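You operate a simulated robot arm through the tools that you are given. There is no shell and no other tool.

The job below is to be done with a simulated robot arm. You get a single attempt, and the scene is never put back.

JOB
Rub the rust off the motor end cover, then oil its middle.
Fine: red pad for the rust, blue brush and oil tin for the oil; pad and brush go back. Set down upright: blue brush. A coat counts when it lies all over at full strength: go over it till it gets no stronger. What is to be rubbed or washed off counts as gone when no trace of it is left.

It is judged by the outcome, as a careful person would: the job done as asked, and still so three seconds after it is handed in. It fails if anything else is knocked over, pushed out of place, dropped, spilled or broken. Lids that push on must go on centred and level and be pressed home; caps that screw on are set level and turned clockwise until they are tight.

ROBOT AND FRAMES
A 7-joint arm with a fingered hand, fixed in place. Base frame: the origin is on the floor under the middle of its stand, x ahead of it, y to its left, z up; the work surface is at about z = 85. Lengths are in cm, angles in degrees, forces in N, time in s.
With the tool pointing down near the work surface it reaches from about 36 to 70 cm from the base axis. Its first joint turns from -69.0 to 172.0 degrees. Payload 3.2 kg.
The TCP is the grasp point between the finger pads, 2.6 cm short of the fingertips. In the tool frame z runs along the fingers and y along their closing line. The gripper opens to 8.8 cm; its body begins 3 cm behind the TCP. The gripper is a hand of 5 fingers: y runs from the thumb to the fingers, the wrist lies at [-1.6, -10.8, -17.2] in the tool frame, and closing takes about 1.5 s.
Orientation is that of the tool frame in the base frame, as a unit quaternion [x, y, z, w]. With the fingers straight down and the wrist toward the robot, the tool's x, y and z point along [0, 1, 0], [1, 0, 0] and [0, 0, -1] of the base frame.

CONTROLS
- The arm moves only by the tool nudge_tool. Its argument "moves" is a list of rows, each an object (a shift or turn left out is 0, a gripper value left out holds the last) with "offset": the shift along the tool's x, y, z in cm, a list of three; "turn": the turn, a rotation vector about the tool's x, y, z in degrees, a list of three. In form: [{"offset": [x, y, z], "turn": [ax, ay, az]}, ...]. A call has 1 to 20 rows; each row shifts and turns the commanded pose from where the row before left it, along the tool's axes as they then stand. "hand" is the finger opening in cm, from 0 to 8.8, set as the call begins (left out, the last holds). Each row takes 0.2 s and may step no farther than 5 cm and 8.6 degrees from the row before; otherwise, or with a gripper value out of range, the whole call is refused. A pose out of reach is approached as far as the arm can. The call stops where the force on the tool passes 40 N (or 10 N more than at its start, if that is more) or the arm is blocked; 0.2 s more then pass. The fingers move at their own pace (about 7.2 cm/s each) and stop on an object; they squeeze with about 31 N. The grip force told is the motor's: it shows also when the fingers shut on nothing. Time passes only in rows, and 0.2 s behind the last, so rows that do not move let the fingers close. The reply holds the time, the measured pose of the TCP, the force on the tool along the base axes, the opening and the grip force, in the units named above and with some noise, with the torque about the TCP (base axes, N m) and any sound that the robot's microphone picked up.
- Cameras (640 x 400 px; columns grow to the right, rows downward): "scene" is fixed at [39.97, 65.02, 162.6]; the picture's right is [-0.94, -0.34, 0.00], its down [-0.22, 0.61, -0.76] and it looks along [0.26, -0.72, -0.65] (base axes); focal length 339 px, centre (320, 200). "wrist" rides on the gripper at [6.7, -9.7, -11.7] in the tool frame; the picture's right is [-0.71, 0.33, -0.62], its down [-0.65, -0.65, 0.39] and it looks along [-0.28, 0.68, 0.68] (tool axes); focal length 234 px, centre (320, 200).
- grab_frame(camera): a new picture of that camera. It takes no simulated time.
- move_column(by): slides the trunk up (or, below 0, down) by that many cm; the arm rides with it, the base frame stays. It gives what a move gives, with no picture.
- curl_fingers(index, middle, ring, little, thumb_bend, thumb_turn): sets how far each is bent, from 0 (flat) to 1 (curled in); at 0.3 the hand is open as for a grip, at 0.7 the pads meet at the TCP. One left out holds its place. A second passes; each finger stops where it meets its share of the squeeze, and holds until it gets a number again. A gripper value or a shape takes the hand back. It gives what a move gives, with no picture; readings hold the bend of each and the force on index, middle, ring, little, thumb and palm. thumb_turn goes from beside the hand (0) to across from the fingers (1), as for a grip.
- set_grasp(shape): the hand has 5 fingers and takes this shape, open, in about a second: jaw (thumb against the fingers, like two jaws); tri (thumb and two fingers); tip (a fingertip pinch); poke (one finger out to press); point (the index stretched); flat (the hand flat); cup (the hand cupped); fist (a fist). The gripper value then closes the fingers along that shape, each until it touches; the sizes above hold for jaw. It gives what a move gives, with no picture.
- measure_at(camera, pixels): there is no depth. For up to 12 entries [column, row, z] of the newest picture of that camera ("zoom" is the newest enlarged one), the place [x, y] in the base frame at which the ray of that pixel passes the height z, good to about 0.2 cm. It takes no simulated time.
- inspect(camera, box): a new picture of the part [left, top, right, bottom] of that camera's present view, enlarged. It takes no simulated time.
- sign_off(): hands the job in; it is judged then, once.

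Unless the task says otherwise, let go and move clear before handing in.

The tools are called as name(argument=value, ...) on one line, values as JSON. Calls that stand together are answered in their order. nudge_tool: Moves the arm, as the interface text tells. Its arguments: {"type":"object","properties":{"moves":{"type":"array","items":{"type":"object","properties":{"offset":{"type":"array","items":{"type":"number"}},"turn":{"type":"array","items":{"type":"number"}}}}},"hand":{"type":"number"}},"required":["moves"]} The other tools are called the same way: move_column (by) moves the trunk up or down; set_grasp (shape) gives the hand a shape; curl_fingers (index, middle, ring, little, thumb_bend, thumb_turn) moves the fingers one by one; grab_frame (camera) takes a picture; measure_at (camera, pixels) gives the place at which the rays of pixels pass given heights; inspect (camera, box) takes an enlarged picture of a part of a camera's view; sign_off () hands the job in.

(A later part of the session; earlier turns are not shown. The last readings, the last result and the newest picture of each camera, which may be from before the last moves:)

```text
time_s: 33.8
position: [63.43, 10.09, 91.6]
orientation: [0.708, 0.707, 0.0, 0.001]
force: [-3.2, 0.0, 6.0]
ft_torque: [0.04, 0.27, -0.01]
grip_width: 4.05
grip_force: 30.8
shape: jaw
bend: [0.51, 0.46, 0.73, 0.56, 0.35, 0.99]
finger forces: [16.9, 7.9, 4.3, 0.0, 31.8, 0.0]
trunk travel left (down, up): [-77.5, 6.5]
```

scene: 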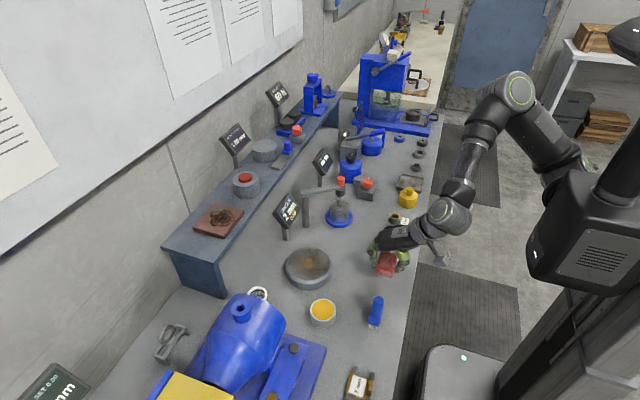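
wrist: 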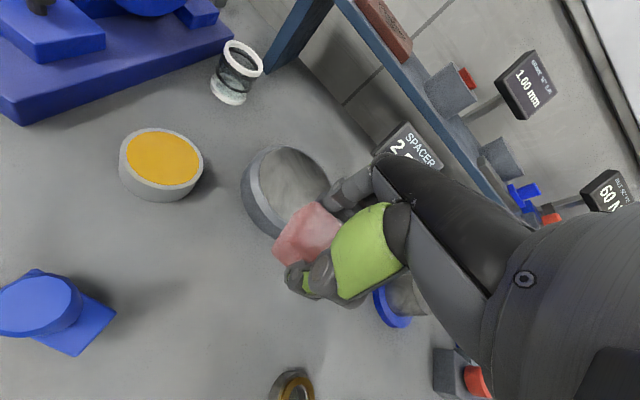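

Second pass went well with 6–7 N. I'll lift off and go back to above the pad's original place, checking the face on the way.

nudge_tool(moves=[{"offset": [0, 0, -1]}, {"offset": [0, 0, -2.5]}, {"offset": [0, -1, -2.5]}, {"offset": [-0.2, -4.0, 0]}, {"offset": [-0.2, -4.0, 0]}, {"offset": [-0.2, -4.0, 0]}, {"offset": [-0.2, -4.0, 0]}, {"offset": [-0.1, -3.5, 0]}, {"offset": [0, 0, 0]}])

inspect(camera="scene", box=[275, 235, 345, 295])

grab_frame(camera="scene")

grab_frame(camera="wrist")

```text
time_s: 35.8
position: [43.35, 9.43, 97.62]
orientation: [0.707, 0.707, 0.0, 0.0]
force: [0.6, 0.4, -1.0]
ft_torque: [-0.04, 0.03, 0.03]
grip_width: 4.04
grip_force: 30.7
shape: jaw
bend: [0.51, 0.46, 0.73, 0.56, 0.35, 0.99]
finger forces: [17.0, 8.3, 4.2, 0.0, 29.5, 0.0]
trunk travel left (down, up): [-77.5, 6.5]
```

```text
6.67 times, centred on (310, 265) of scene
```

zoom: 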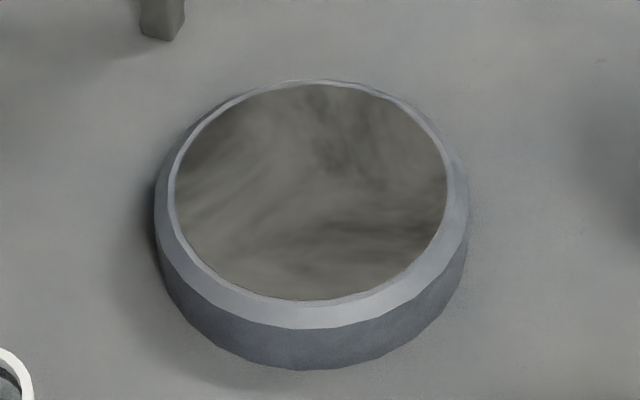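

```text
taken
```

scene: 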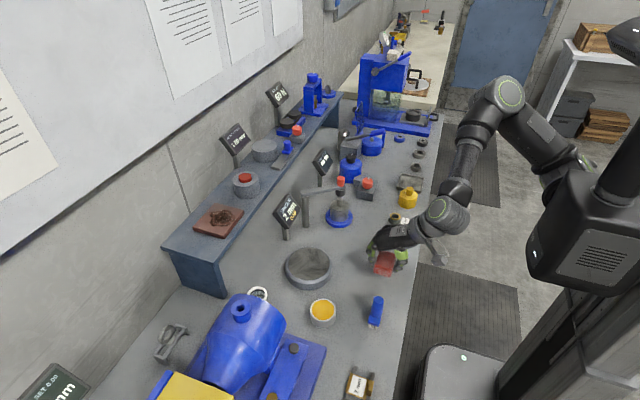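

```text
taken
```

wrist: 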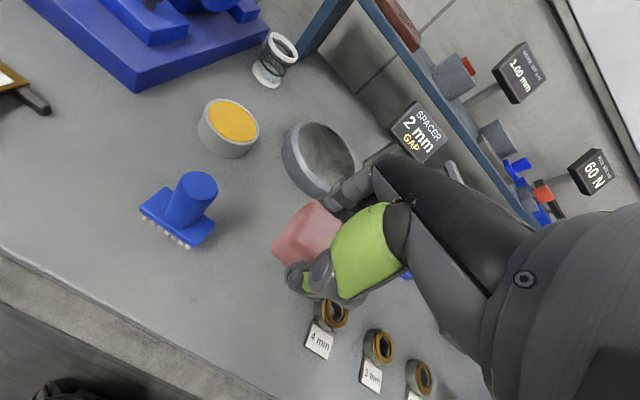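

The cover is clean and unmoved (same edges as before). I'll lower the pad back to its place at (42.9, 9.25) until it touches down.

nudge_tool(moves=[{"offset": [-0.05, -0.2, 3]}, {"offset": [-0.05, -0.2, 3]}, {"offset": [0, 0, 1.8]}, {"offset": [0, 0, 0.6]}, {"offset": [0, 0, 0]}])

nudge_tool(moves=[{"offset": [0, 0, 0.2]}, {"offset": [0, 0, 0.15]}, {"offset": [0, 0, 0]}])

```text
time_s: 37.0
position: [42.76, 9.07, 89.05]
orientation: [0.707, 0.707, 0.0, 0.0]
force: [0.0, 0.2, -0.3]
ft_torque: [0.03, 0.01, -0.03]
grip_width: 4.04
grip_force: 31.0
shape: jaw
bend: [0.51, 0.46, 0.73, 0.56, 0.35, 0.99]
finger forces: [16.9, 8.3, 4.1, 0.0, 29.4, 0.0]
trunk travel left (down, up): [-77.5, 6.5]
```

```text
time_s: 37.8
position: [42.72, 8.92, 88.76]
orientation: [0.707, 0.707, 0.0, 0.0]
force: [-1.1, -0.6, 0.3]
ft_torque: [0.0, -0.01, 0.02]
grip_width: 4.04
grip_force: 30.6
shape: jaw
bend: [0.51, 0.46, 0.73, 0.56, 0.35, 0.99]
finger forces: [16.9, 8.2, 4.1, 0.0, 29.3, 0.1]
trunk travel left (down, up): [-77.5, 6.5]
```

No contact yet at z 88.76. I'll correct x/y slightly and continue down in small steps.

nudge_tool(moves=[{"offset": [0.15, 0.1, 0.12]}, {"offset": [0, 0, 0.1]}, {"offset": [0, 0, 0]}])

nudge_tool(moves=[{"offset": [0, 0, 0.1]}, {"offset": [0, 0, 0]}])

```text
time_s: 38.6
position: [42.75, 9.23, 88.58]
orientation: [0.707, 0.707, 0.0, -0.001]
force: [0.1, 0.0, -0.2]
ft_torque: [0.0, 0.02, 0.01]
grip_width: 4.05
grip_force: 31.0
shape: jaw
bend: [0.51, 0.46, 0.73, 0.56, 0.35, 0.99]
finger forces: [16.9, 8.3, 4.1, 0.0, 29.3, 0.0]
trunk travel left (down, up): [-77.5, 6.5]
```

```text
time_s: 39.2
position: [42.8, 9.3, 88.52]
orientation: [0.707, 0.707, 0.0, 0.0]
force: [0.1, -0.2, 1.4]
ft_torque: [-0.02, 0.01, 0.01]
grip_width: 4.04
grip_force: 31.0
shape: jaw
bend: [0.51, 0.46, 0.73, 0.56, 0.35, 0.99]
finger forces: [16.9, 8.3, 4.1, 0.0, 29.2, 0.0]
trunk travel left (down, up): [-77.5, 6.5]
```

Just touching (1.4 N). One more small step to seat it, then release.

nudge_tool(moves=[{"offset": [0, 0, 0.07]}, {"offset": [0, 0, 0]}])

nudge_tool(hand=8.8, moves=[{}, {}, {}, {}, {}, {}, {}, {}])

inspect(camera="scene", box=[340, 240, 440, 330])

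```text
time_s: 39.8
position: [42.78, 9.29, 88.35]
orientation: [0.707, 0.707, 0.0, 0.0]
force: [-0.5, -1.3, -1.2]
ft_torque: [-0.03, 0.03, 0.01]
grip_width: 4.03
grip_force: 30.7
shape: jaw
bend: [0.51, 0.46, 0.73, 0.56, 0.35, 0.99]
finger forces: [17.0, 8.3, 4.2, 0.0, 29.3, 0.1]
trunk travel left (down, up): [-77.5, 6.5]
```

```text
time_s: 41.6
position: [42.75, 9.35, 88.47]
orientation: [0.707, 0.707, 0.0, 0.0]
force: [-0.3, 0.3, -0.1]
ft_torque: [-0.01, -0.03, 0.01]
grip_width: 8.78
grip_force: 0.1
shape: jaw
bend: [0.3, 0.3, 0.3, 0.3, 0.3, 0.97]
finger forces: [0.0, 0.0, 0.0, 0.0, 0.1, 0.1]
trunk travel left (down, up): [-77.5, 6.5]
```

```text
4.44 times, centred on (390, 285) of scene
```

zoom: 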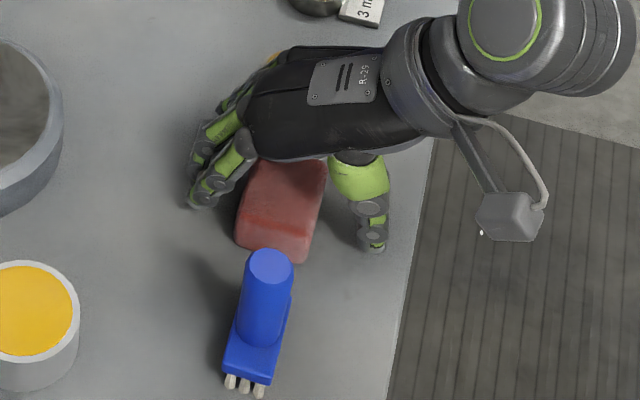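

The pad sits back at its original spot. I'll rise straight up, move over toward the brush, and try the "tri" shape in the air to see where its fingers would meet.

nudge_tool(moves=[{"offset": [0, 0, -1.5]}, {"offset": [0, 0, -4]}, {"offset": [0, 0, -4.5]}, {"offset": [0, 0, -4.5]}, {"offset": [0, 0, -4.5]}, {"offset": [0, 0, 0]}])

set_grasp(shape="tri")

inspect(camera="scene", box=[340, 200, 440, 330])

grab_frame(camera="wrist")

```text
time_s: 43.0
position: [42.72, 9.12, 107.57]
orientation: [0.707, 0.707, 0.0, 0.0]
force: [-0.5, 0.3, -0.9]
ft_torque: [0.0, 0.0, 0.02]
grip_width: 8.76
grip_force: 0.1
shape: jaw
bend: [0.3, 0.3, 0.3, 0.3, 0.3, 0.97]
finger forces: [0.0, 0.1, 0.0, 0.0, 0.1, 0.0]
trunk travel left (down, up): [-77.5, 6.5]
```

```text
time_s: 43.9
position: [42.63, 9.08, 107.53]
orientation: [0.708, 0.707, 0.0, 0.0]
force: [0.1, 0.0, -0.5]
ft_torque: [0.01, 0.0, -0.03]
grip_width: 8.78
grip_force: 0.1
shape: tri
bend: [0.3, 0.3, 0.99, 0.99, 0.3, 0.97]
finger forces: [0.0, 0.0, 0.1, 0.1, 0.0, 0.0]
trunk travel left (down, up): [-77.5, 6.5]
```

```text
3.08 times, centred on (390, 265) of scene
```

zoom: 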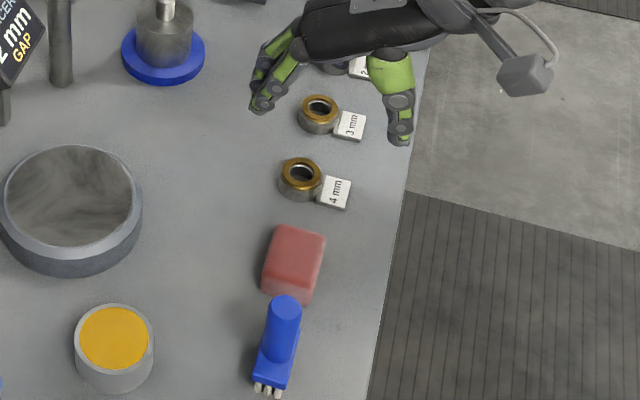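

```text
taken
```

wrist: 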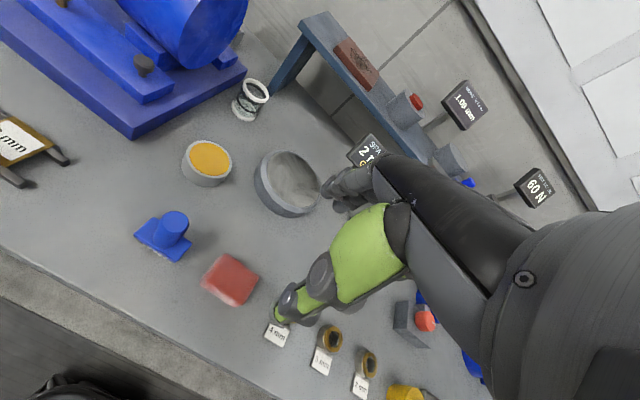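

In tri shape, ring and little are curled away, with index tip at zoom (262,108), middle near (255,85), thumb tip (401,140). I'll measure these at fingertip height.

inspect(camera="scene", box=[360, 195, 430, 250])

measure_at(camera="scene", pixels=[[371, 234.5, 105], [369, 227.5, 105], [416, 245, 105]])

```text
7.27 times, centred on (395, 222) of scene
```

zoom: 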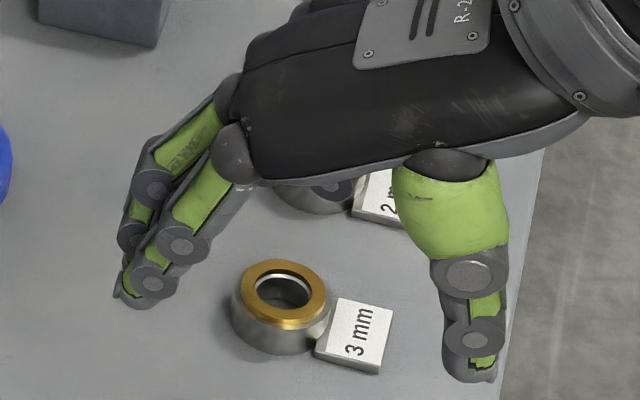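

```text
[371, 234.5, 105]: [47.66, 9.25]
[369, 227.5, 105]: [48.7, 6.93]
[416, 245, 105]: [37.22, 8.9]
```

Index and thumb oppose each other close to the TCP line; middle lies 2 cm toward −y. I'll re-measure the brush handle from this view before approaching.

inspect(camera="wrist", box=[120, 190, 220, 280])

inspect(camera="scene", box=[350, 285, 400, 335])

```text
4.44 times, centred on (170, 235) of wrist
```

zoom: 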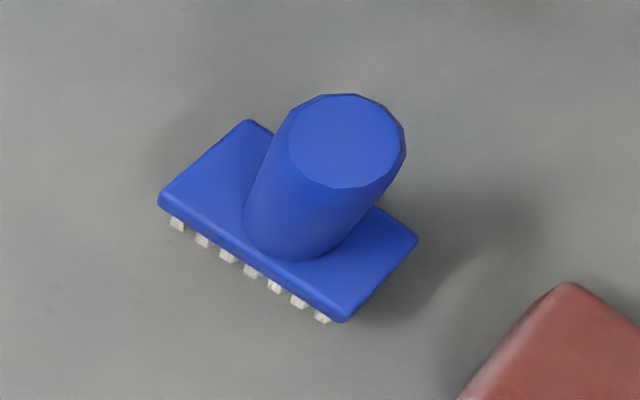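

```text
8.00 times, centred on (375, 310) of scene
```

zoom: 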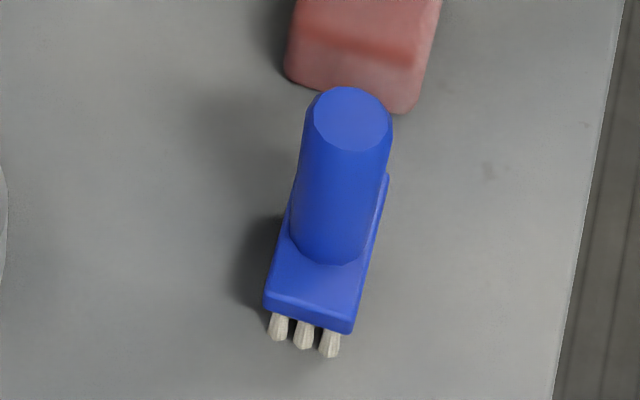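

Scene zoom: handle top centre (352,118), block near corners (266,293),(352,322), bristle tips around (303,347). I'll measure them.

measure_at(camera="zoom", pixels=[[352, 118, 93], [352, 118, 94], [352, 118, 95], [266, 293, 86.5], [352, 322, 86.5], [388, 178, 86.5], [303, 347, 85], [278, 340, 85], [330, 355, 85], [327, 260, 87]])

inspect(camera="wrist", box=[120, 190, 220, 280])

measure_at(camera="zoom", pixels=[[347, 141, 93], [347, 141, 94], [347, 141, 95], [248, 120, 86.5], [418, 238, 86.5], [340, 320, 86.5], [160, 200, 86.5], [180, 225, 85], [323, 318, 85], [296, 235, 87]])

```text
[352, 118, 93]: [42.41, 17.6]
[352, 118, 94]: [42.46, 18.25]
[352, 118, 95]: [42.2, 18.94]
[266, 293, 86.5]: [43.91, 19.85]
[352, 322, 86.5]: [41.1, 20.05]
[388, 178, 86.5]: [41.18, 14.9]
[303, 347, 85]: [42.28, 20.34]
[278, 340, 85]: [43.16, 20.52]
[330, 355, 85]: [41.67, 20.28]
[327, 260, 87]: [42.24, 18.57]
```

```text
4.44 times, centred on (170, 235) of wrist
```

zoom: 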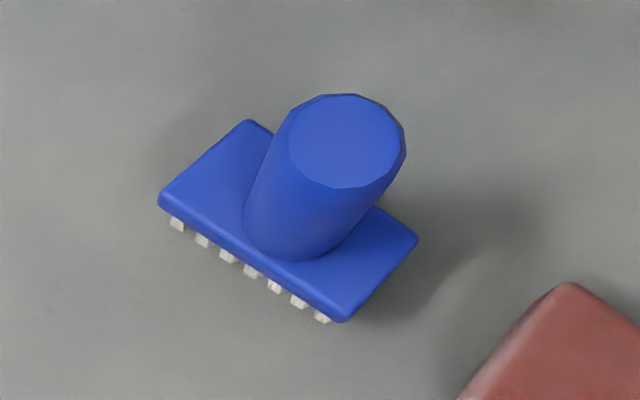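

```text
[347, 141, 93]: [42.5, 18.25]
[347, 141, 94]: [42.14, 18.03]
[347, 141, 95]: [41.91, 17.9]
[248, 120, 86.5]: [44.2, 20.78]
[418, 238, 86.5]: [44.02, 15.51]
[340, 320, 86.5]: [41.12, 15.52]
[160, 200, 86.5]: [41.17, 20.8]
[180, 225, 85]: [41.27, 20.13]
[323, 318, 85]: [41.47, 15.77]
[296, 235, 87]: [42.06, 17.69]
```

The handle axis is at about (42.45,18.05), top z≈93.8, diameter ≈2.5. I'll move over it at z≈100 and check alignment.

nudge_tool(moves=[{"offset": [3.1, -0.05, 2]}, {"offset": [3.1, -0.05, 2]}, {"offset": [3.0, 0, 2]}, {"offset": [0, 0, 1.5]}, {"offset": [0, 0, 0]}])

inspect(camera="scene", box=[340, 240, 440, 330])

grab_frame(camera="wrist")

```text
time_s: 45.1
position: [42.59, 18.61, 99.92]
orientation: [0.707, 0.707, 0.0, 0.0]
force: [-0.3, 0.7, 0.4]
ft_torque: [0.01, -0.01, -0.03]
grip_width: 8.77
grip_force: 0.1
shape: tri
bend: [0.3, 0.3, 0.99, 0.99, 0.3, 0.97]
finger forces: [0.0, 0.0, 0.0, 0.0, 0.1, 0.0]
trunk travel left (down, up): [-77.5, 6.5]
```

```text
4.44 times, centred on (390, 285) of scene
```

zoom: 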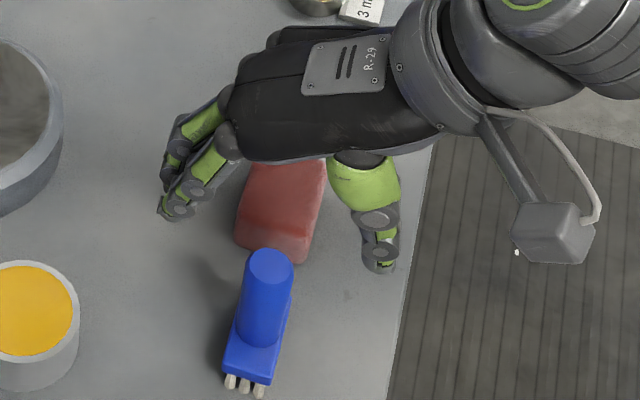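

```text
taken
```

wrist: 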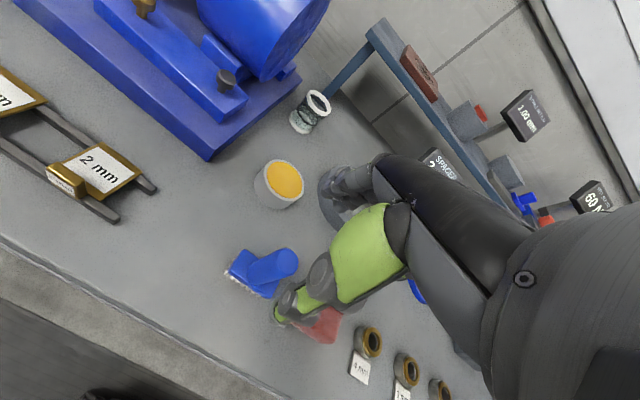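

Aligned within a few mm (y 18.6). I'll descend to z≈91.6 with a −0.2 cm y correction.

nudge_tool(moves=[{"offset": [-0.1, -0.05, 2.5]}, {"offset": [-0.1, -0.05, 2.5]}, {"offset": [0, 0, 1.8]}, {"offset": [0, 0, 1.0]}, {"offset": [0, 0, 0.5]}, {"offset": [0, 0, 0]}])

inspect(camera="scene", box=[340, 260, 430, 335])

inspect(camera="wrist", box=[220, 150, 420, 340])

```text
time_s: 46.5
position: [42.71, 18.43, 91.71]
orientation: [0.707, 0.707, 0.0, 0.0]
force: [-0.5, -0.7, -0.7]
ft_torque: [0.0, 0.01, -0.01]
grip_width: 8.81
grip_force: 0.1
shape: tri
bend: [0.3, 0.3, 0.99, 0.99, 0.3, 0.97]
finger forces: [0.0, 0.0, 0.0, 0.0, 0.1, 0.1]
trunk travel left (down, up): [-77.5, 6.5]
```

```text
5.33 times, centred on (385, 298) of scene
```

zoom: 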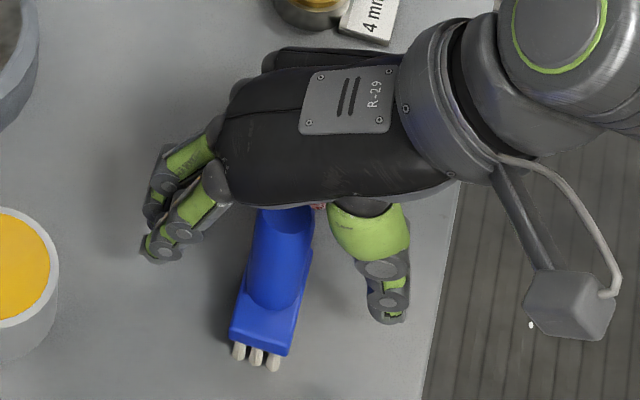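

```text
2.11 times, centred on (320, 245) of wrist
```

zoom: 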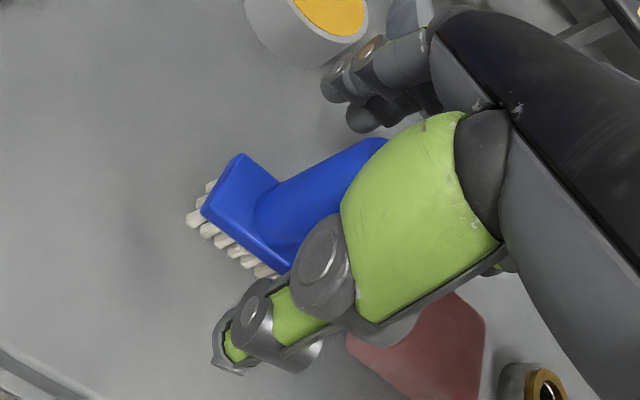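

The handle sits between index/middle and thumb with no contact force. I'll close the grip.

nudge_tool(hand=0, moves=[{}, {}, {}, {}, {}, {}, {}, {}, {}])

inspect(camera="scene", box=[340, 260, 430, 335])

inspect(camera="wrist", box=[220, 150, 420, 340])

```text
time_s: 48.5
position: [42.82, 18.29, 91.6]
orientation: [0.707, 0.708, 0.0, 0.001]
force: [0.3, 1.1, -0.3]
ft_torque: [0.02, -0.02, 0.01]
grip_width: 1.35
grip_force: 30.6
shape: tri
bend: [0.68, 0.57, 1.0, 1.0, 0.5, 1.0]
finger forces: [11.5, 14.9, 0.1, 0.0, 26.8, 0.0]
trunk travel left (down, up): [-77.5, 6.5]
```

```text
5.33 times, centred on (385, 298) of scene
```

zoom: 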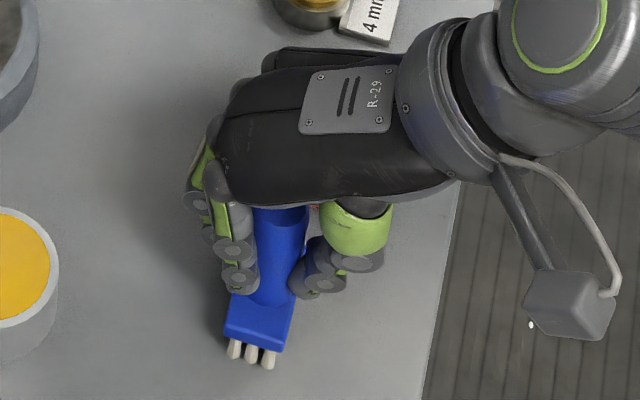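

```text
2.11 times, centred on (320, 245) of wrist
```

zoom: 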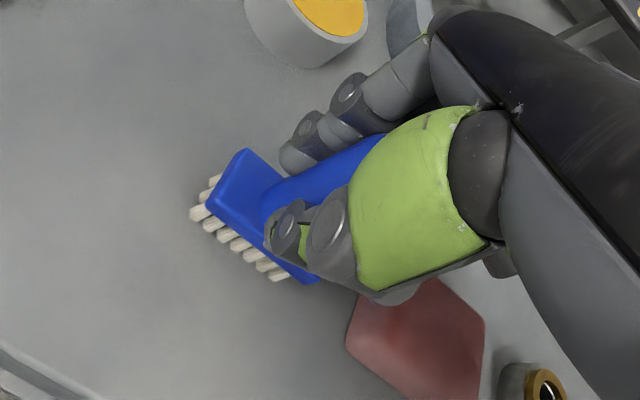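

The brush is held by index, middle and thumb (27 N); it moved only ~2 mm. I'll lift it gently and check that it hangs level.

nudge_tool(moves=[{"offset": [0, 0, -0.5]}, {"offset": [0, 0, -1.5]}, {"offset": [0, 0, -3]}, {"offset": [0, 0, -3]}, {"offset": [0, 0, 0]}])

inspect(camera="scene", box=[340, 240, 430, 335])

grab_frame(camera="wrist")

```text
time_s: 49.7
position: [42.88, 18.37, 99.62]
orientation: [0.707, 0.707, 0.0, 0.0]
force: [1.2, 0.4, 0.0]
ft_torque: [0.01, 0.04, -0.02]
grip_width: 1.38
grip_force: 31.8
shape: tri
bend: [0.68, 0.57, 1.0, 1.0, 0.5, 1.0]
finger forces: [11.6, 15.1, 0.0, 0.0, 26.7, 0.0]
trunk travel left (down, up): [-77.5, 6.5]
```

```text
4.21 times, centred on (385, 288) of scene
```

zoom: 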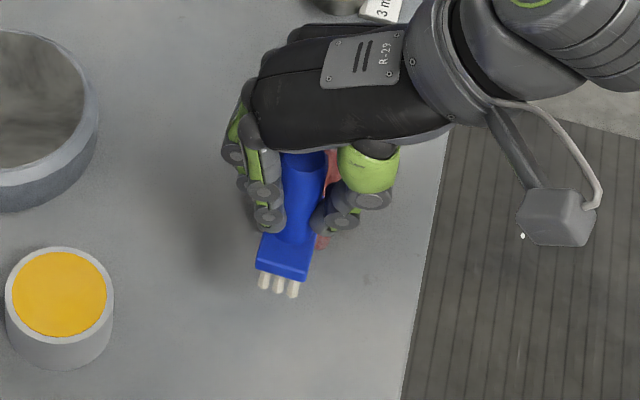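

```text
taken
```

wrist: 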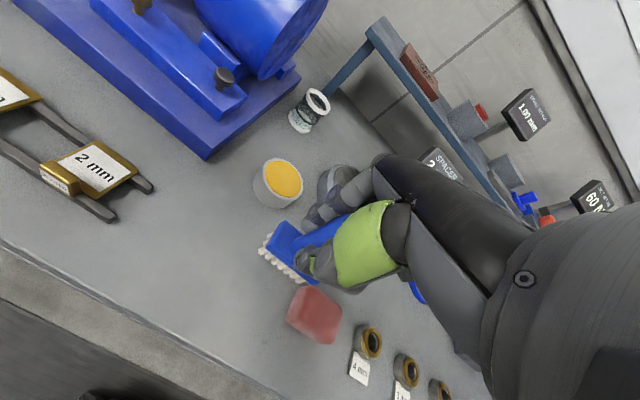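

The brush hangs level; bristle tips appear at zoom (263,288),(278,292),(293,296). I'll measure the brush's position relative to TCP.

measure_at(camera="zoom", pixels=[[263, 289, 93], [278, 292, 93], [293, 296, 93], [257, 268, 94.5], [308, 280, 94.5], [60, 293, 88], [60, 293, 87.5]])

inspect(camera="wrist", box=[230, 190, 350, 300])

measure_at(camera="wrist", pixels=[[262, 249, 93], [303, 281, 93], [276, 222, 94.5], [277, 182, 88], [277, 182, 87.5]])

```text
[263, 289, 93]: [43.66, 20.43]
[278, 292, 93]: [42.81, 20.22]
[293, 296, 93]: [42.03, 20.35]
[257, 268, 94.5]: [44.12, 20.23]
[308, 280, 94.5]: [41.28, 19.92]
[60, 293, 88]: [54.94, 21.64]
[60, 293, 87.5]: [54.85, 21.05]
```

```text
3.64 times, centred on (290, 245) of wrist
```

zoom: 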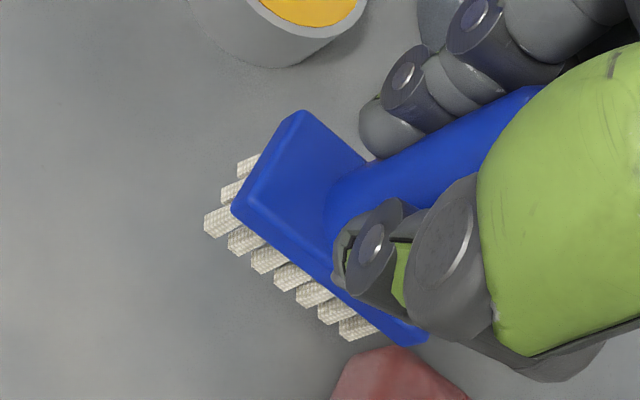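

```text
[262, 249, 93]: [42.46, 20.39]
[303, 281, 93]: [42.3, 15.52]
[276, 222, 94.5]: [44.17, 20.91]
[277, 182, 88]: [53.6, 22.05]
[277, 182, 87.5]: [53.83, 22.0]
```

The brush centre is about TCP+(−0.05,−0.4), bristle tips 6.65 below TCP, field ≈2×5 cm. Now I'll inspect the oil tin for its rim, oil level and centre.

inspect(camera="scene", box=[302, 290, 344, 332])

measure_at(camera="zoom", pixels=[[200, 190, 88], [440, 190, 88]])

inspect(camera="wrist", box=[245, 150, 310, 215])

```text
9.52 times, centred on (323, 311) of scene
```

zoom: 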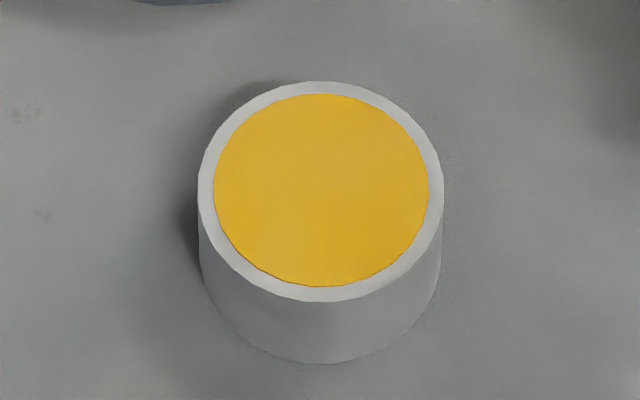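

```text
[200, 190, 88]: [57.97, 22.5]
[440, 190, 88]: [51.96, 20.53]
```

```text
6.15 times, centred on (278, 182) of wrist
```

zoom: 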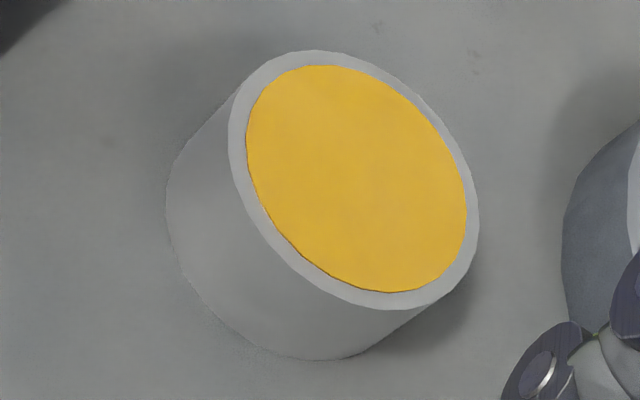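

The oil is level with the rim; tin outer diameter ≈6.3, inner ≈5.6. I'll triangulate its centre and rim height.

measure_at(camera="zoom", pixels=[[356, 180, 87.5], [356, 180, 88], [356, 180, 88.5], [356, 180, 89]])

inspect(camera="scene", box=[302, 290, 344, 332])

measure_at(camera="zoom", pixels=[[321, 190, 87.5], [321, 190, 88], [321, 190, 88.5], [321, 190, 89], [321, 363, 85], [321, 301, 88], [321, 301, 88.5], [321, 82, 88], [321, 82, 88.5]])

```text
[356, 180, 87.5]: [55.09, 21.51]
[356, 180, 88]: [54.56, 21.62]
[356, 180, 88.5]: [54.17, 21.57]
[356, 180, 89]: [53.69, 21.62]
```

```text
9.52 times, centred on (323, 311) of scene
```

zoom: 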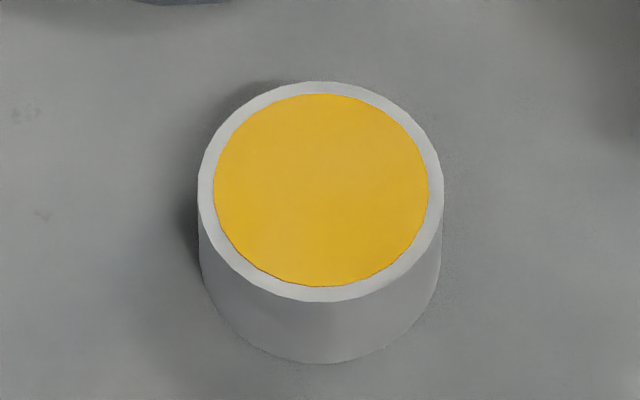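

```text
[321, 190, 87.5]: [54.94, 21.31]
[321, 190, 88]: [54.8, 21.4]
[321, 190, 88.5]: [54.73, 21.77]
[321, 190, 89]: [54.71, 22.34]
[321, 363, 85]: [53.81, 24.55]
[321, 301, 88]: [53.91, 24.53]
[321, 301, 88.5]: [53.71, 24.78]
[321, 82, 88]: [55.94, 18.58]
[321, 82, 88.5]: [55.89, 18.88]
```

Tin centre ≈(54.8,21.5), rim z≈88.0. I'll carry the brush over the tin at the current height.

nudge_tool(moves=[{"offset": [0.9, 3.0, 0]}, {"offset": [0.9, 3.0, 0]}, {"offset": [0.9, 3.0, 0]}, {"offset": [0.9, 3.0, 0]}, {"offset": [0, 0, 0]}, {"offset": [0, 0, 0]}])

inspect(camera="scene", box=[280, 240, 400, 335])

grab_frame(camera="wrist")

```text
time_s: 51.1
position: [54.62, 21.78, 99.51]
orientation: [0.707, 0.707, -0.001, -0.001]
force: [0.4, 0.7, -0.5]
ft_torque: [0.03, -0.03, 0.0]
grip_width: 1.38
grip_force: 31.0
shape: tri
bend: [0.68, 0.57, 1.0, 1.0, 0.5, 1.0]
finger forces: [11.8, 15.4, 0.0, 0.0, 26.7, 0.0]
trunk travel left (down, up): [-77.5, 6.5]
```

```text
4.21 times, centred on (340, 288) of scene
```

zoom: 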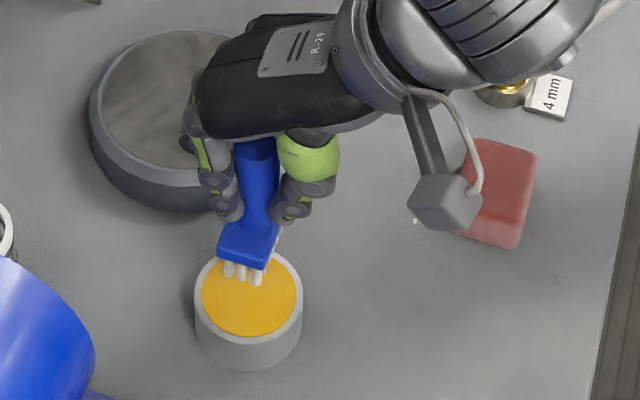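

```text
taken
```

wrist: 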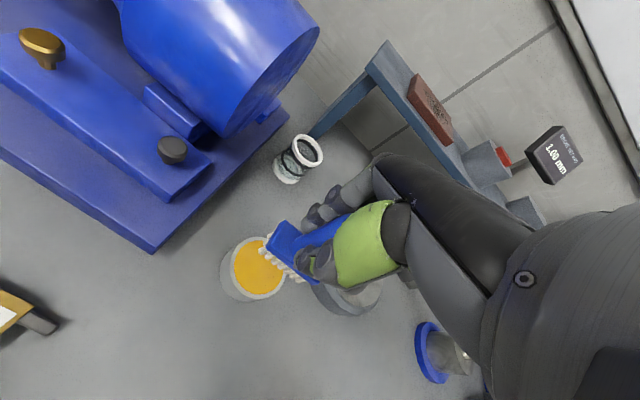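

I'll verify bristle positions: near-row tips at zoom (228,276),(242,280),(257,284) at z≈92.9.

inspect(camera="scene", box=[302, 285, 344, 327])

measure_at(camera="scene", pixels=[[318.3, 306, 92.9], [321.3, 307, 92.9], [325, 308, 92.9]])

```text
9.52 times, centred on (323, 306) of scene
```

zoom: 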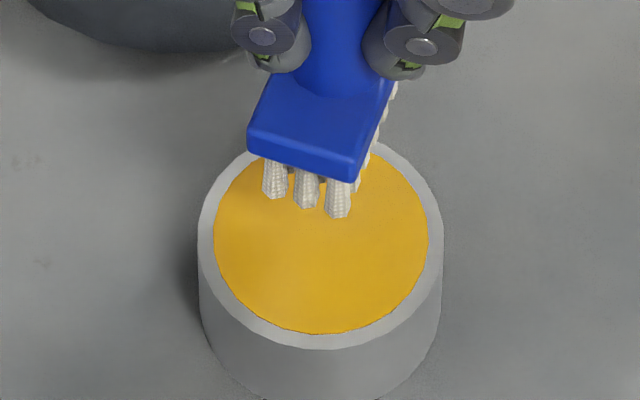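

```text
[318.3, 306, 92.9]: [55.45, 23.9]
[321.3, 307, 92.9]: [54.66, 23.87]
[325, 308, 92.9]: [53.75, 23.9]
```

Bristle field is centred near (54.6,21.5), just fitting the tin's 2.8 cm inner radius. I'll shift +0.15 in x and descend to just above the oil.

nudge_tool(moves=[{"offset": [0, 0.15, 2.0]}, {"offset": [0, 0, 1.8]}, {"offset": [0, 0, 0.6]}, {"offset": [0, 0, 0]}])

inspect(camera="scene", box=[302, 285, 344, 327])

```text
time_s: 52.1
position: [54.74, 21.73, 95.04]
orientation: [0.707, 0.707, 0.0, 0.0]
force: [0.2, 0.0, -1.1]
ft_torque: [-0.04, 0.0, -0.03]
grip_width: 1.37
grip_force: 30.9
shape: tri
bend: [0.68, 0.57, 1.0, 1.0, 0.5, 1.0]
finger forces: [11.8, 15.5, 0.0, 0.0, 26.6, 0.0]
trunk travel left (down, up): [-77.5, 6.5]
```

```text
9.52 times, centred on (323, 306) of scene
```

zoom: 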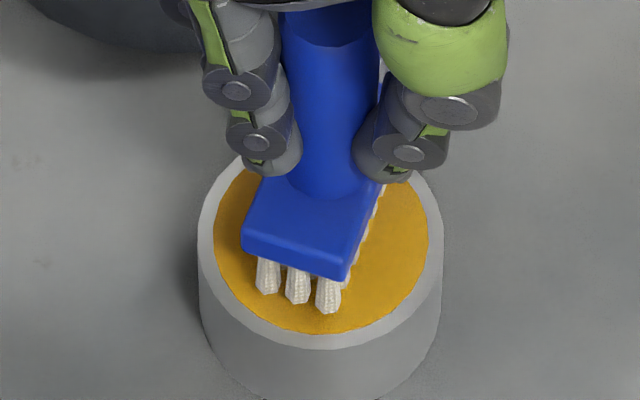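

Tips are ~0.4 cm above the oil. I'll measure the near-row tips (268,290),(298,301),(328,311) at z≈88.4 to fine-tune centring before dipping.

measure_at(camera="zoom", pixels=[[268, 290, 88.4], [298, 301, 88.4], [328, 311, 88.4], [368, 252, 88.6], [320, 333, 88], [214, 225, 88], [428, 235, 88]])

inspect(camera="wrist", box=[200, 200, 330, 330])

```text
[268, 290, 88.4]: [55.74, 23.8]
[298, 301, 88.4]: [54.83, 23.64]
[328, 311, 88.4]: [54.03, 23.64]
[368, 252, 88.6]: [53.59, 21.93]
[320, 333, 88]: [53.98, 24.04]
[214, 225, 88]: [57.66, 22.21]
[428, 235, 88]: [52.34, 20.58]
```

```text
3.08 times, centred on (265, 265) of wrist
```

zoom: 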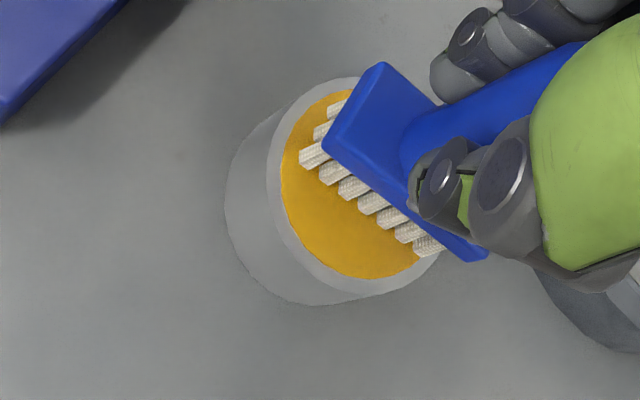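

From the wrist zoom, tuft tips run from (306,158) to (428,252). I'll measure both ends.

measure_at(camera="zoom", pixels=[[306, 160, 88.4], [300, 165, 88.4], [424, 250, 88.4], [418, 258, 88.4], [328, 110, 88.6], [415, 270, 88], [285, 160, 88]])

```text
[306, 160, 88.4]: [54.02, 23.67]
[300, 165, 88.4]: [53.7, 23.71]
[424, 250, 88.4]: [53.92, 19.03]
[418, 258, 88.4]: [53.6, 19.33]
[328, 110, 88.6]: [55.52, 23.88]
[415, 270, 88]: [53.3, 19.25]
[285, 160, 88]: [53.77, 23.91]
```

The bristle field spans y 19.1–23.7, x 53.9–55.7, well centred on the tin. I'll dip slowly about 0.8 cm.

nudge_tool(moves=[{"offset": [0, 0, 0.25]}, {"offset": [0, 0, 0.25]}, {"offset": [0, 0, 0]}])

nudge_tool(moves=[{"offset": [0, 0, 0.15]}, {"offset": [0, 0, 0.1]}, {"offset": [0, 0, 0]}])

inspect(camera="scene", box=[302, 285, 344, 327])

```text
time_s: 52.9
position: [54.85, 21.61, 94.65]
orientation: [0.707, 0.707, 0.0, 0.0]
force: [0.3, -1.1, 0.2]
ft_torque: [0.01, 0.03, -0.02]
grip_width: 1.36
grip_force: 30.8
shape: tri
bend: [0.68, 0.57, 1.0, 1.0, 0.5, 1.0]
finger forces: [11.9, 15.6, 0.0, 0.0, 26.6, 0.1]
trunk travel left (down, up): [-77.5, 6.5]
```

```text
time_s: 53.7
position: [54.67, 21.73, 94.42]
orientation: [0.707, 0.707, 0.0, 0.001]
force: [2.4, 0.4, 4.3]
ft_torque: [-0.07, -0.05, 0.01]
grip_width: 1.38
grip_force: 30.8
shape: tri
bend: [0.68, 0.57, 1.0, 1.0, 0.5, 1.0]
finger forces: [12.3, 17.1, 0.0, 0.0, 27.0, 0.0]
trunk travel left (down, up): [-77.5, 6.5]
```

```text
9.52 times, centred on (323, 306) of scene
```

zoom: 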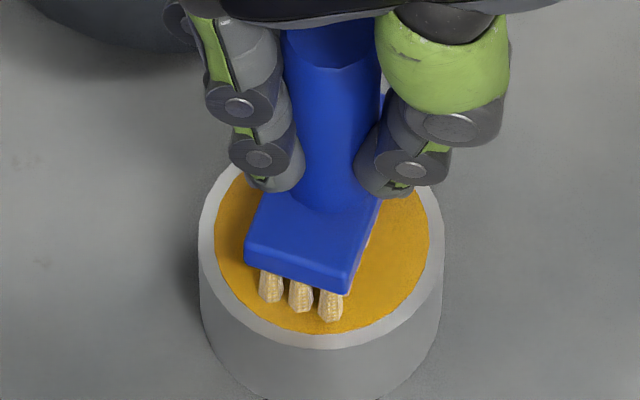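

The bristles have turned golden at ~4 N contact, so oil is being taken up. I'll hold briefly, then lift straight up and inspect.

nudge_tool(moves=[{"offset": [0, 0, 0.05]}, {}, {}, {}, {}, {"offset": [0, 0, -0.3]}, {"offset": [0, 0, -0.6]}, {"offset": [0, 0, -1.5]}, {"offset": [0, 0, -2.5]}, {}, {}])

inspect(camera="scene", box=[302, 285, 344, 327])

inspect(camera="wrist", box=[200, 200, 330, 330])

```text
time_s: 56.1
position: [54.87, 21.67, 99.17]
orientation: [0.707, 0.707, 0.0, 0.0]
force: [0.3, -1.1, -0.3]
ft_torque: [0.01, 0.01, -0.01]
grip_width: 1.36
grip_force: 30.6
shape: tri
bend: [0.68, 0.57, 1.0, 1.0, 0.5, 1.0]
finger forces: [11.4, 16.6, 0.0, 0.0, 26.9, 0.1]
trunk travel left (down, up): [-77.5, 6.5]
```

```text
9.52 times, centred on (323, 306) of scene
```

zoom: 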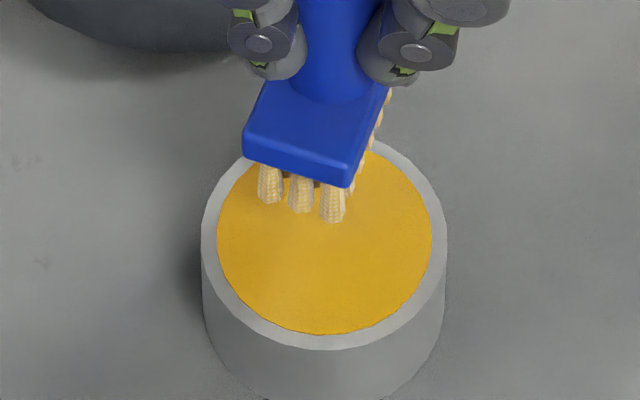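

```text
3.08 times, centred on (265, 265) of wrist
```

zoom: 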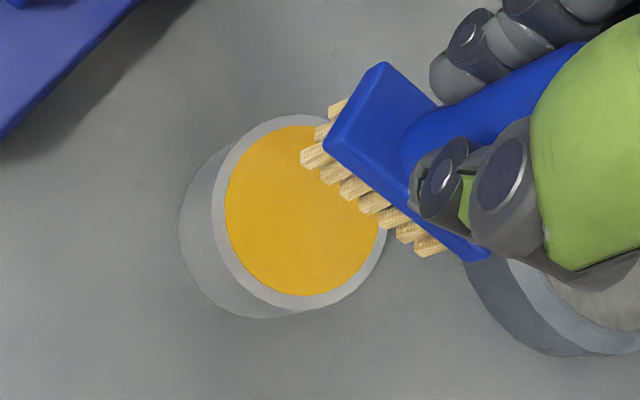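

Bristles are oiled; the tin moved only ~1 mm. I'll carry the brush over the centre of the cover (TCP target (63.55, 9.75)).

nudge_tool(moves=[{"offset": [-3.0, 2.17, 0]}, {"offset": [-3.0, 2.17, 0]}, {"offset": [-3.0, 2.17, 0]}, {"offset": [-2.9, 2.17, 0]}, {}, {}])

inspect(camera="scene", box=[240, 190, 380, 300])

grab_frame(camera="wrist")

```text
time_s: 57.5
position: [63.6, 9.47, 99.03]
orientation: [0.708, 0.707, -0.001, 0.0]
force: [-0.5, 0.1, -0.5]
ft_torque: [-0.02, -0.03, 0.01]
grip_width: 1.35
grip_force: 30.7
shape: tri
bend: [0.68, 0.57, 1.0, 1.0, 0.5, 1.0]
finger forces: [11.6, 16.6, 0.1, 0.0, 26.7, 0.1]
trunk travel left (down, up): [-77.5, 6.5]
```

```text
3.64 times, centred on (310, 245) of scene
```

zoom: 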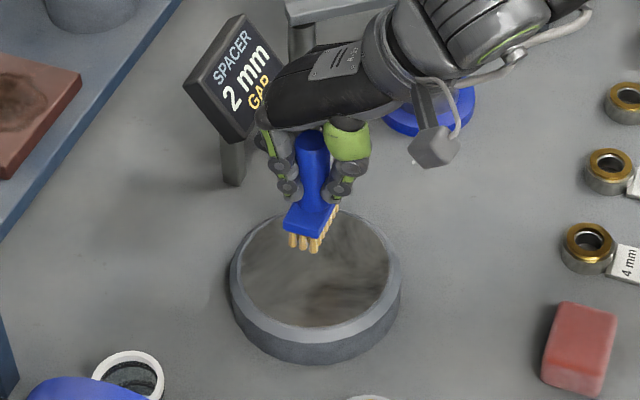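

```text
taken
```

wrist: 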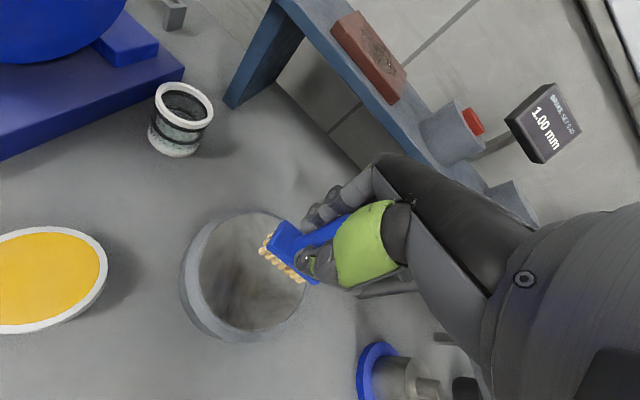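

The brush is over the cover centre and the hand is clear of the sign. I'll lower to just above the face.

nudge_tool(moves=[{"offset": [0.2, 0, 1.8]}, {"offset": [0, 0, 1.5]}, {"offset": [0, 0, 0.5]}, {}])

nudge_tool(moves=[{"offset": [0, 0, 0.2]}, {"offset": [0, 0, 0.15]}, {}])

```text
time_s: 58.5
position: [63.54, 10.01, 95.44]
orientation: [0.707, 0.707, 0.0, 0.0]
force: [-0.3, -1.2, -1.4]
ft_torque: [-0.01, 0.01, -0.06]
grip_width: 1.32
grip_force: 31.2
shape: tri
bend: [0.68, 0.57, 1.0, 1.0, 0.5, 1.0]
finger forces: [11.5, 16.6, 0.0, 0.0, 26.5, 0.0]
trunk travel left (down, up): [-77.5, 6.5]
```

```text
time_s: 59.3
position: [63.51, 10.13, 95.11]
orientation: [0.707, 0.708, 0.0, 0.001]
force: [0.1, -0.7, -1.0]
ft_torque: [0.0, 0.0, -0.01]
grip_width: 1.35
grip_force: 30.6
shape: tri
bend: [0.68, 0.57, 1.0, 1.0, 0.5, 1.0]
finger forces: [11.5, 16.6, 0.1, 0.0, 26.6, 0.0]
trunk travel left (down, up): [-77.5, 6.5]
```

nudge_tool(moves=[{"offset": [-0.2, 0, 0.15]}, {"offset": [0, 0, 0.1]}, {}])

nudge_tool(moves=[{"offset": [0, 0, 0.1]}, {}])

inspect(camera="scene", box=[275, 235, 345, 295])

```text
time_s: 60.1
position: [63.44, 10.18, 94.87]
orientation: [0.707, 0.707, 0.001, 0.0]
force: [-0.7, 1.3, 2.5]
ft_torque: [0.0, -0.05, -0.03]
grip_width: 1.34
grip_force: 31.2
shape: tri
bend: [0.68, 0.57, 1.0, 1.0, 0.5, 1.0]
finger forces: [12.0, 16.8, 0.1, 0.0, 27.1, 0.0]
trunk travel left (down, up): [-77.5, 6.5]
```

```text
time_s: 60.7
position: [63.46, 10.03, 94.84]
orientation: [0.708, 0.707, 0.001, 0.002]
force: [0.8, 1.6, 5.1]
ft_torque: [0.01, -0.03, 0.04]
grip_width: 1.35
grip_force: 30.8
shape: tri
bend: [0.68, 0.57, 1.0, 1.0, 0.5, 1.0]
finger forces: [12.9, 17.5, 0.1, 0.0, 27.2, 0.0]
trunk travel left (down, up): [-77.5, 6.5]
```

```text
6.67 times, centred on (310, 265) of scene
```

zoom: 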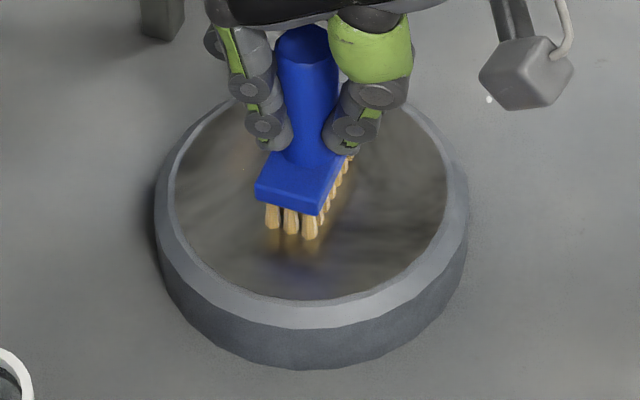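

Light contact at 5 N with TCP z≈94.84. I'll make a first stroke in x (61.2–65.8) and check what the coat looks like.

nudge_tool(moves=[{"offset": [0, 0.6, 0]}, {"offset": [0, 0.6, 0]}, {"offset": [0, 0.6, 0]}, {"offset": [0, 0.5, 0]}, {"offset": [0, -0.6, 0]}, {"offset": [0, -0.6, 0]}, {"offset": [0, -0.6, 0]}, {"offset": [0, -0.6, 0]}, {"offset": [0, -0.6, 0]}, {"offset": [0, -0.6, 0]}, {"offset": [0, -0.6, 0]}, {"offset": [0, -0.4, 0]}, {}])

inspect(camera="scene", box=[275, 235, 345, 295])

inspect(camera="wrist", box=[180, 150, 380, 360])

```text
time_s: 63.5
position: [61.05, 9.86, 94.85]
orientation: [0.707, 0.707, 0.0, 0.0]
force: [1.1, 0.2, 2.1]
ft_torque: [-0.05, -0.09, 0.01]
grip_width: 1.31
grip_force: 30.9
shape: tri
bend: [0.69, 0.57, 1.0, 1.0, 0.5, 1.0]
finger forces: [11.6, 19.1, 0.1, 0.0, 26.9, 0.0]
trunk travel left (down, up): [-77.5, 6.5]
```

```text
6.67 times, centred on (310, 265) of scene
```

zoom: 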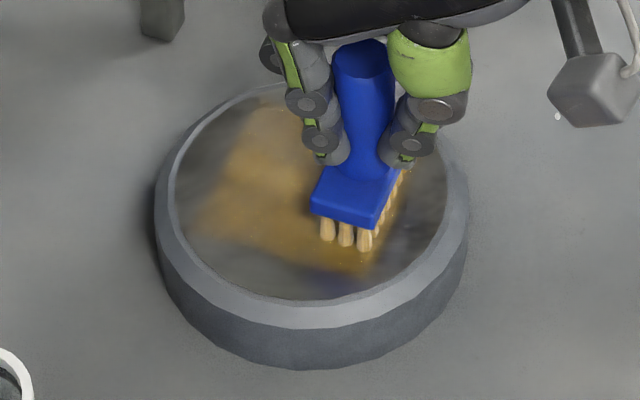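

```text
1.90 times, centred on (280, 255) of wrist
```

zoom: 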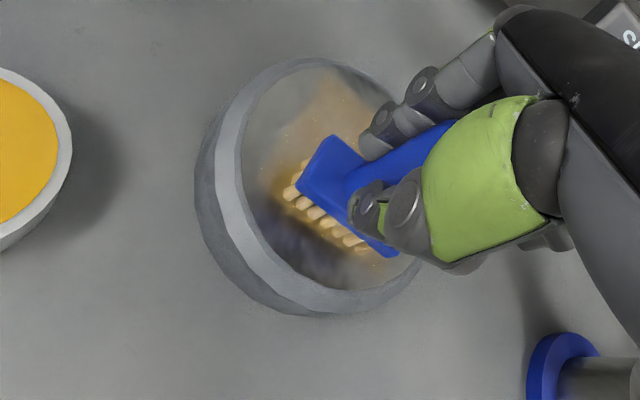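

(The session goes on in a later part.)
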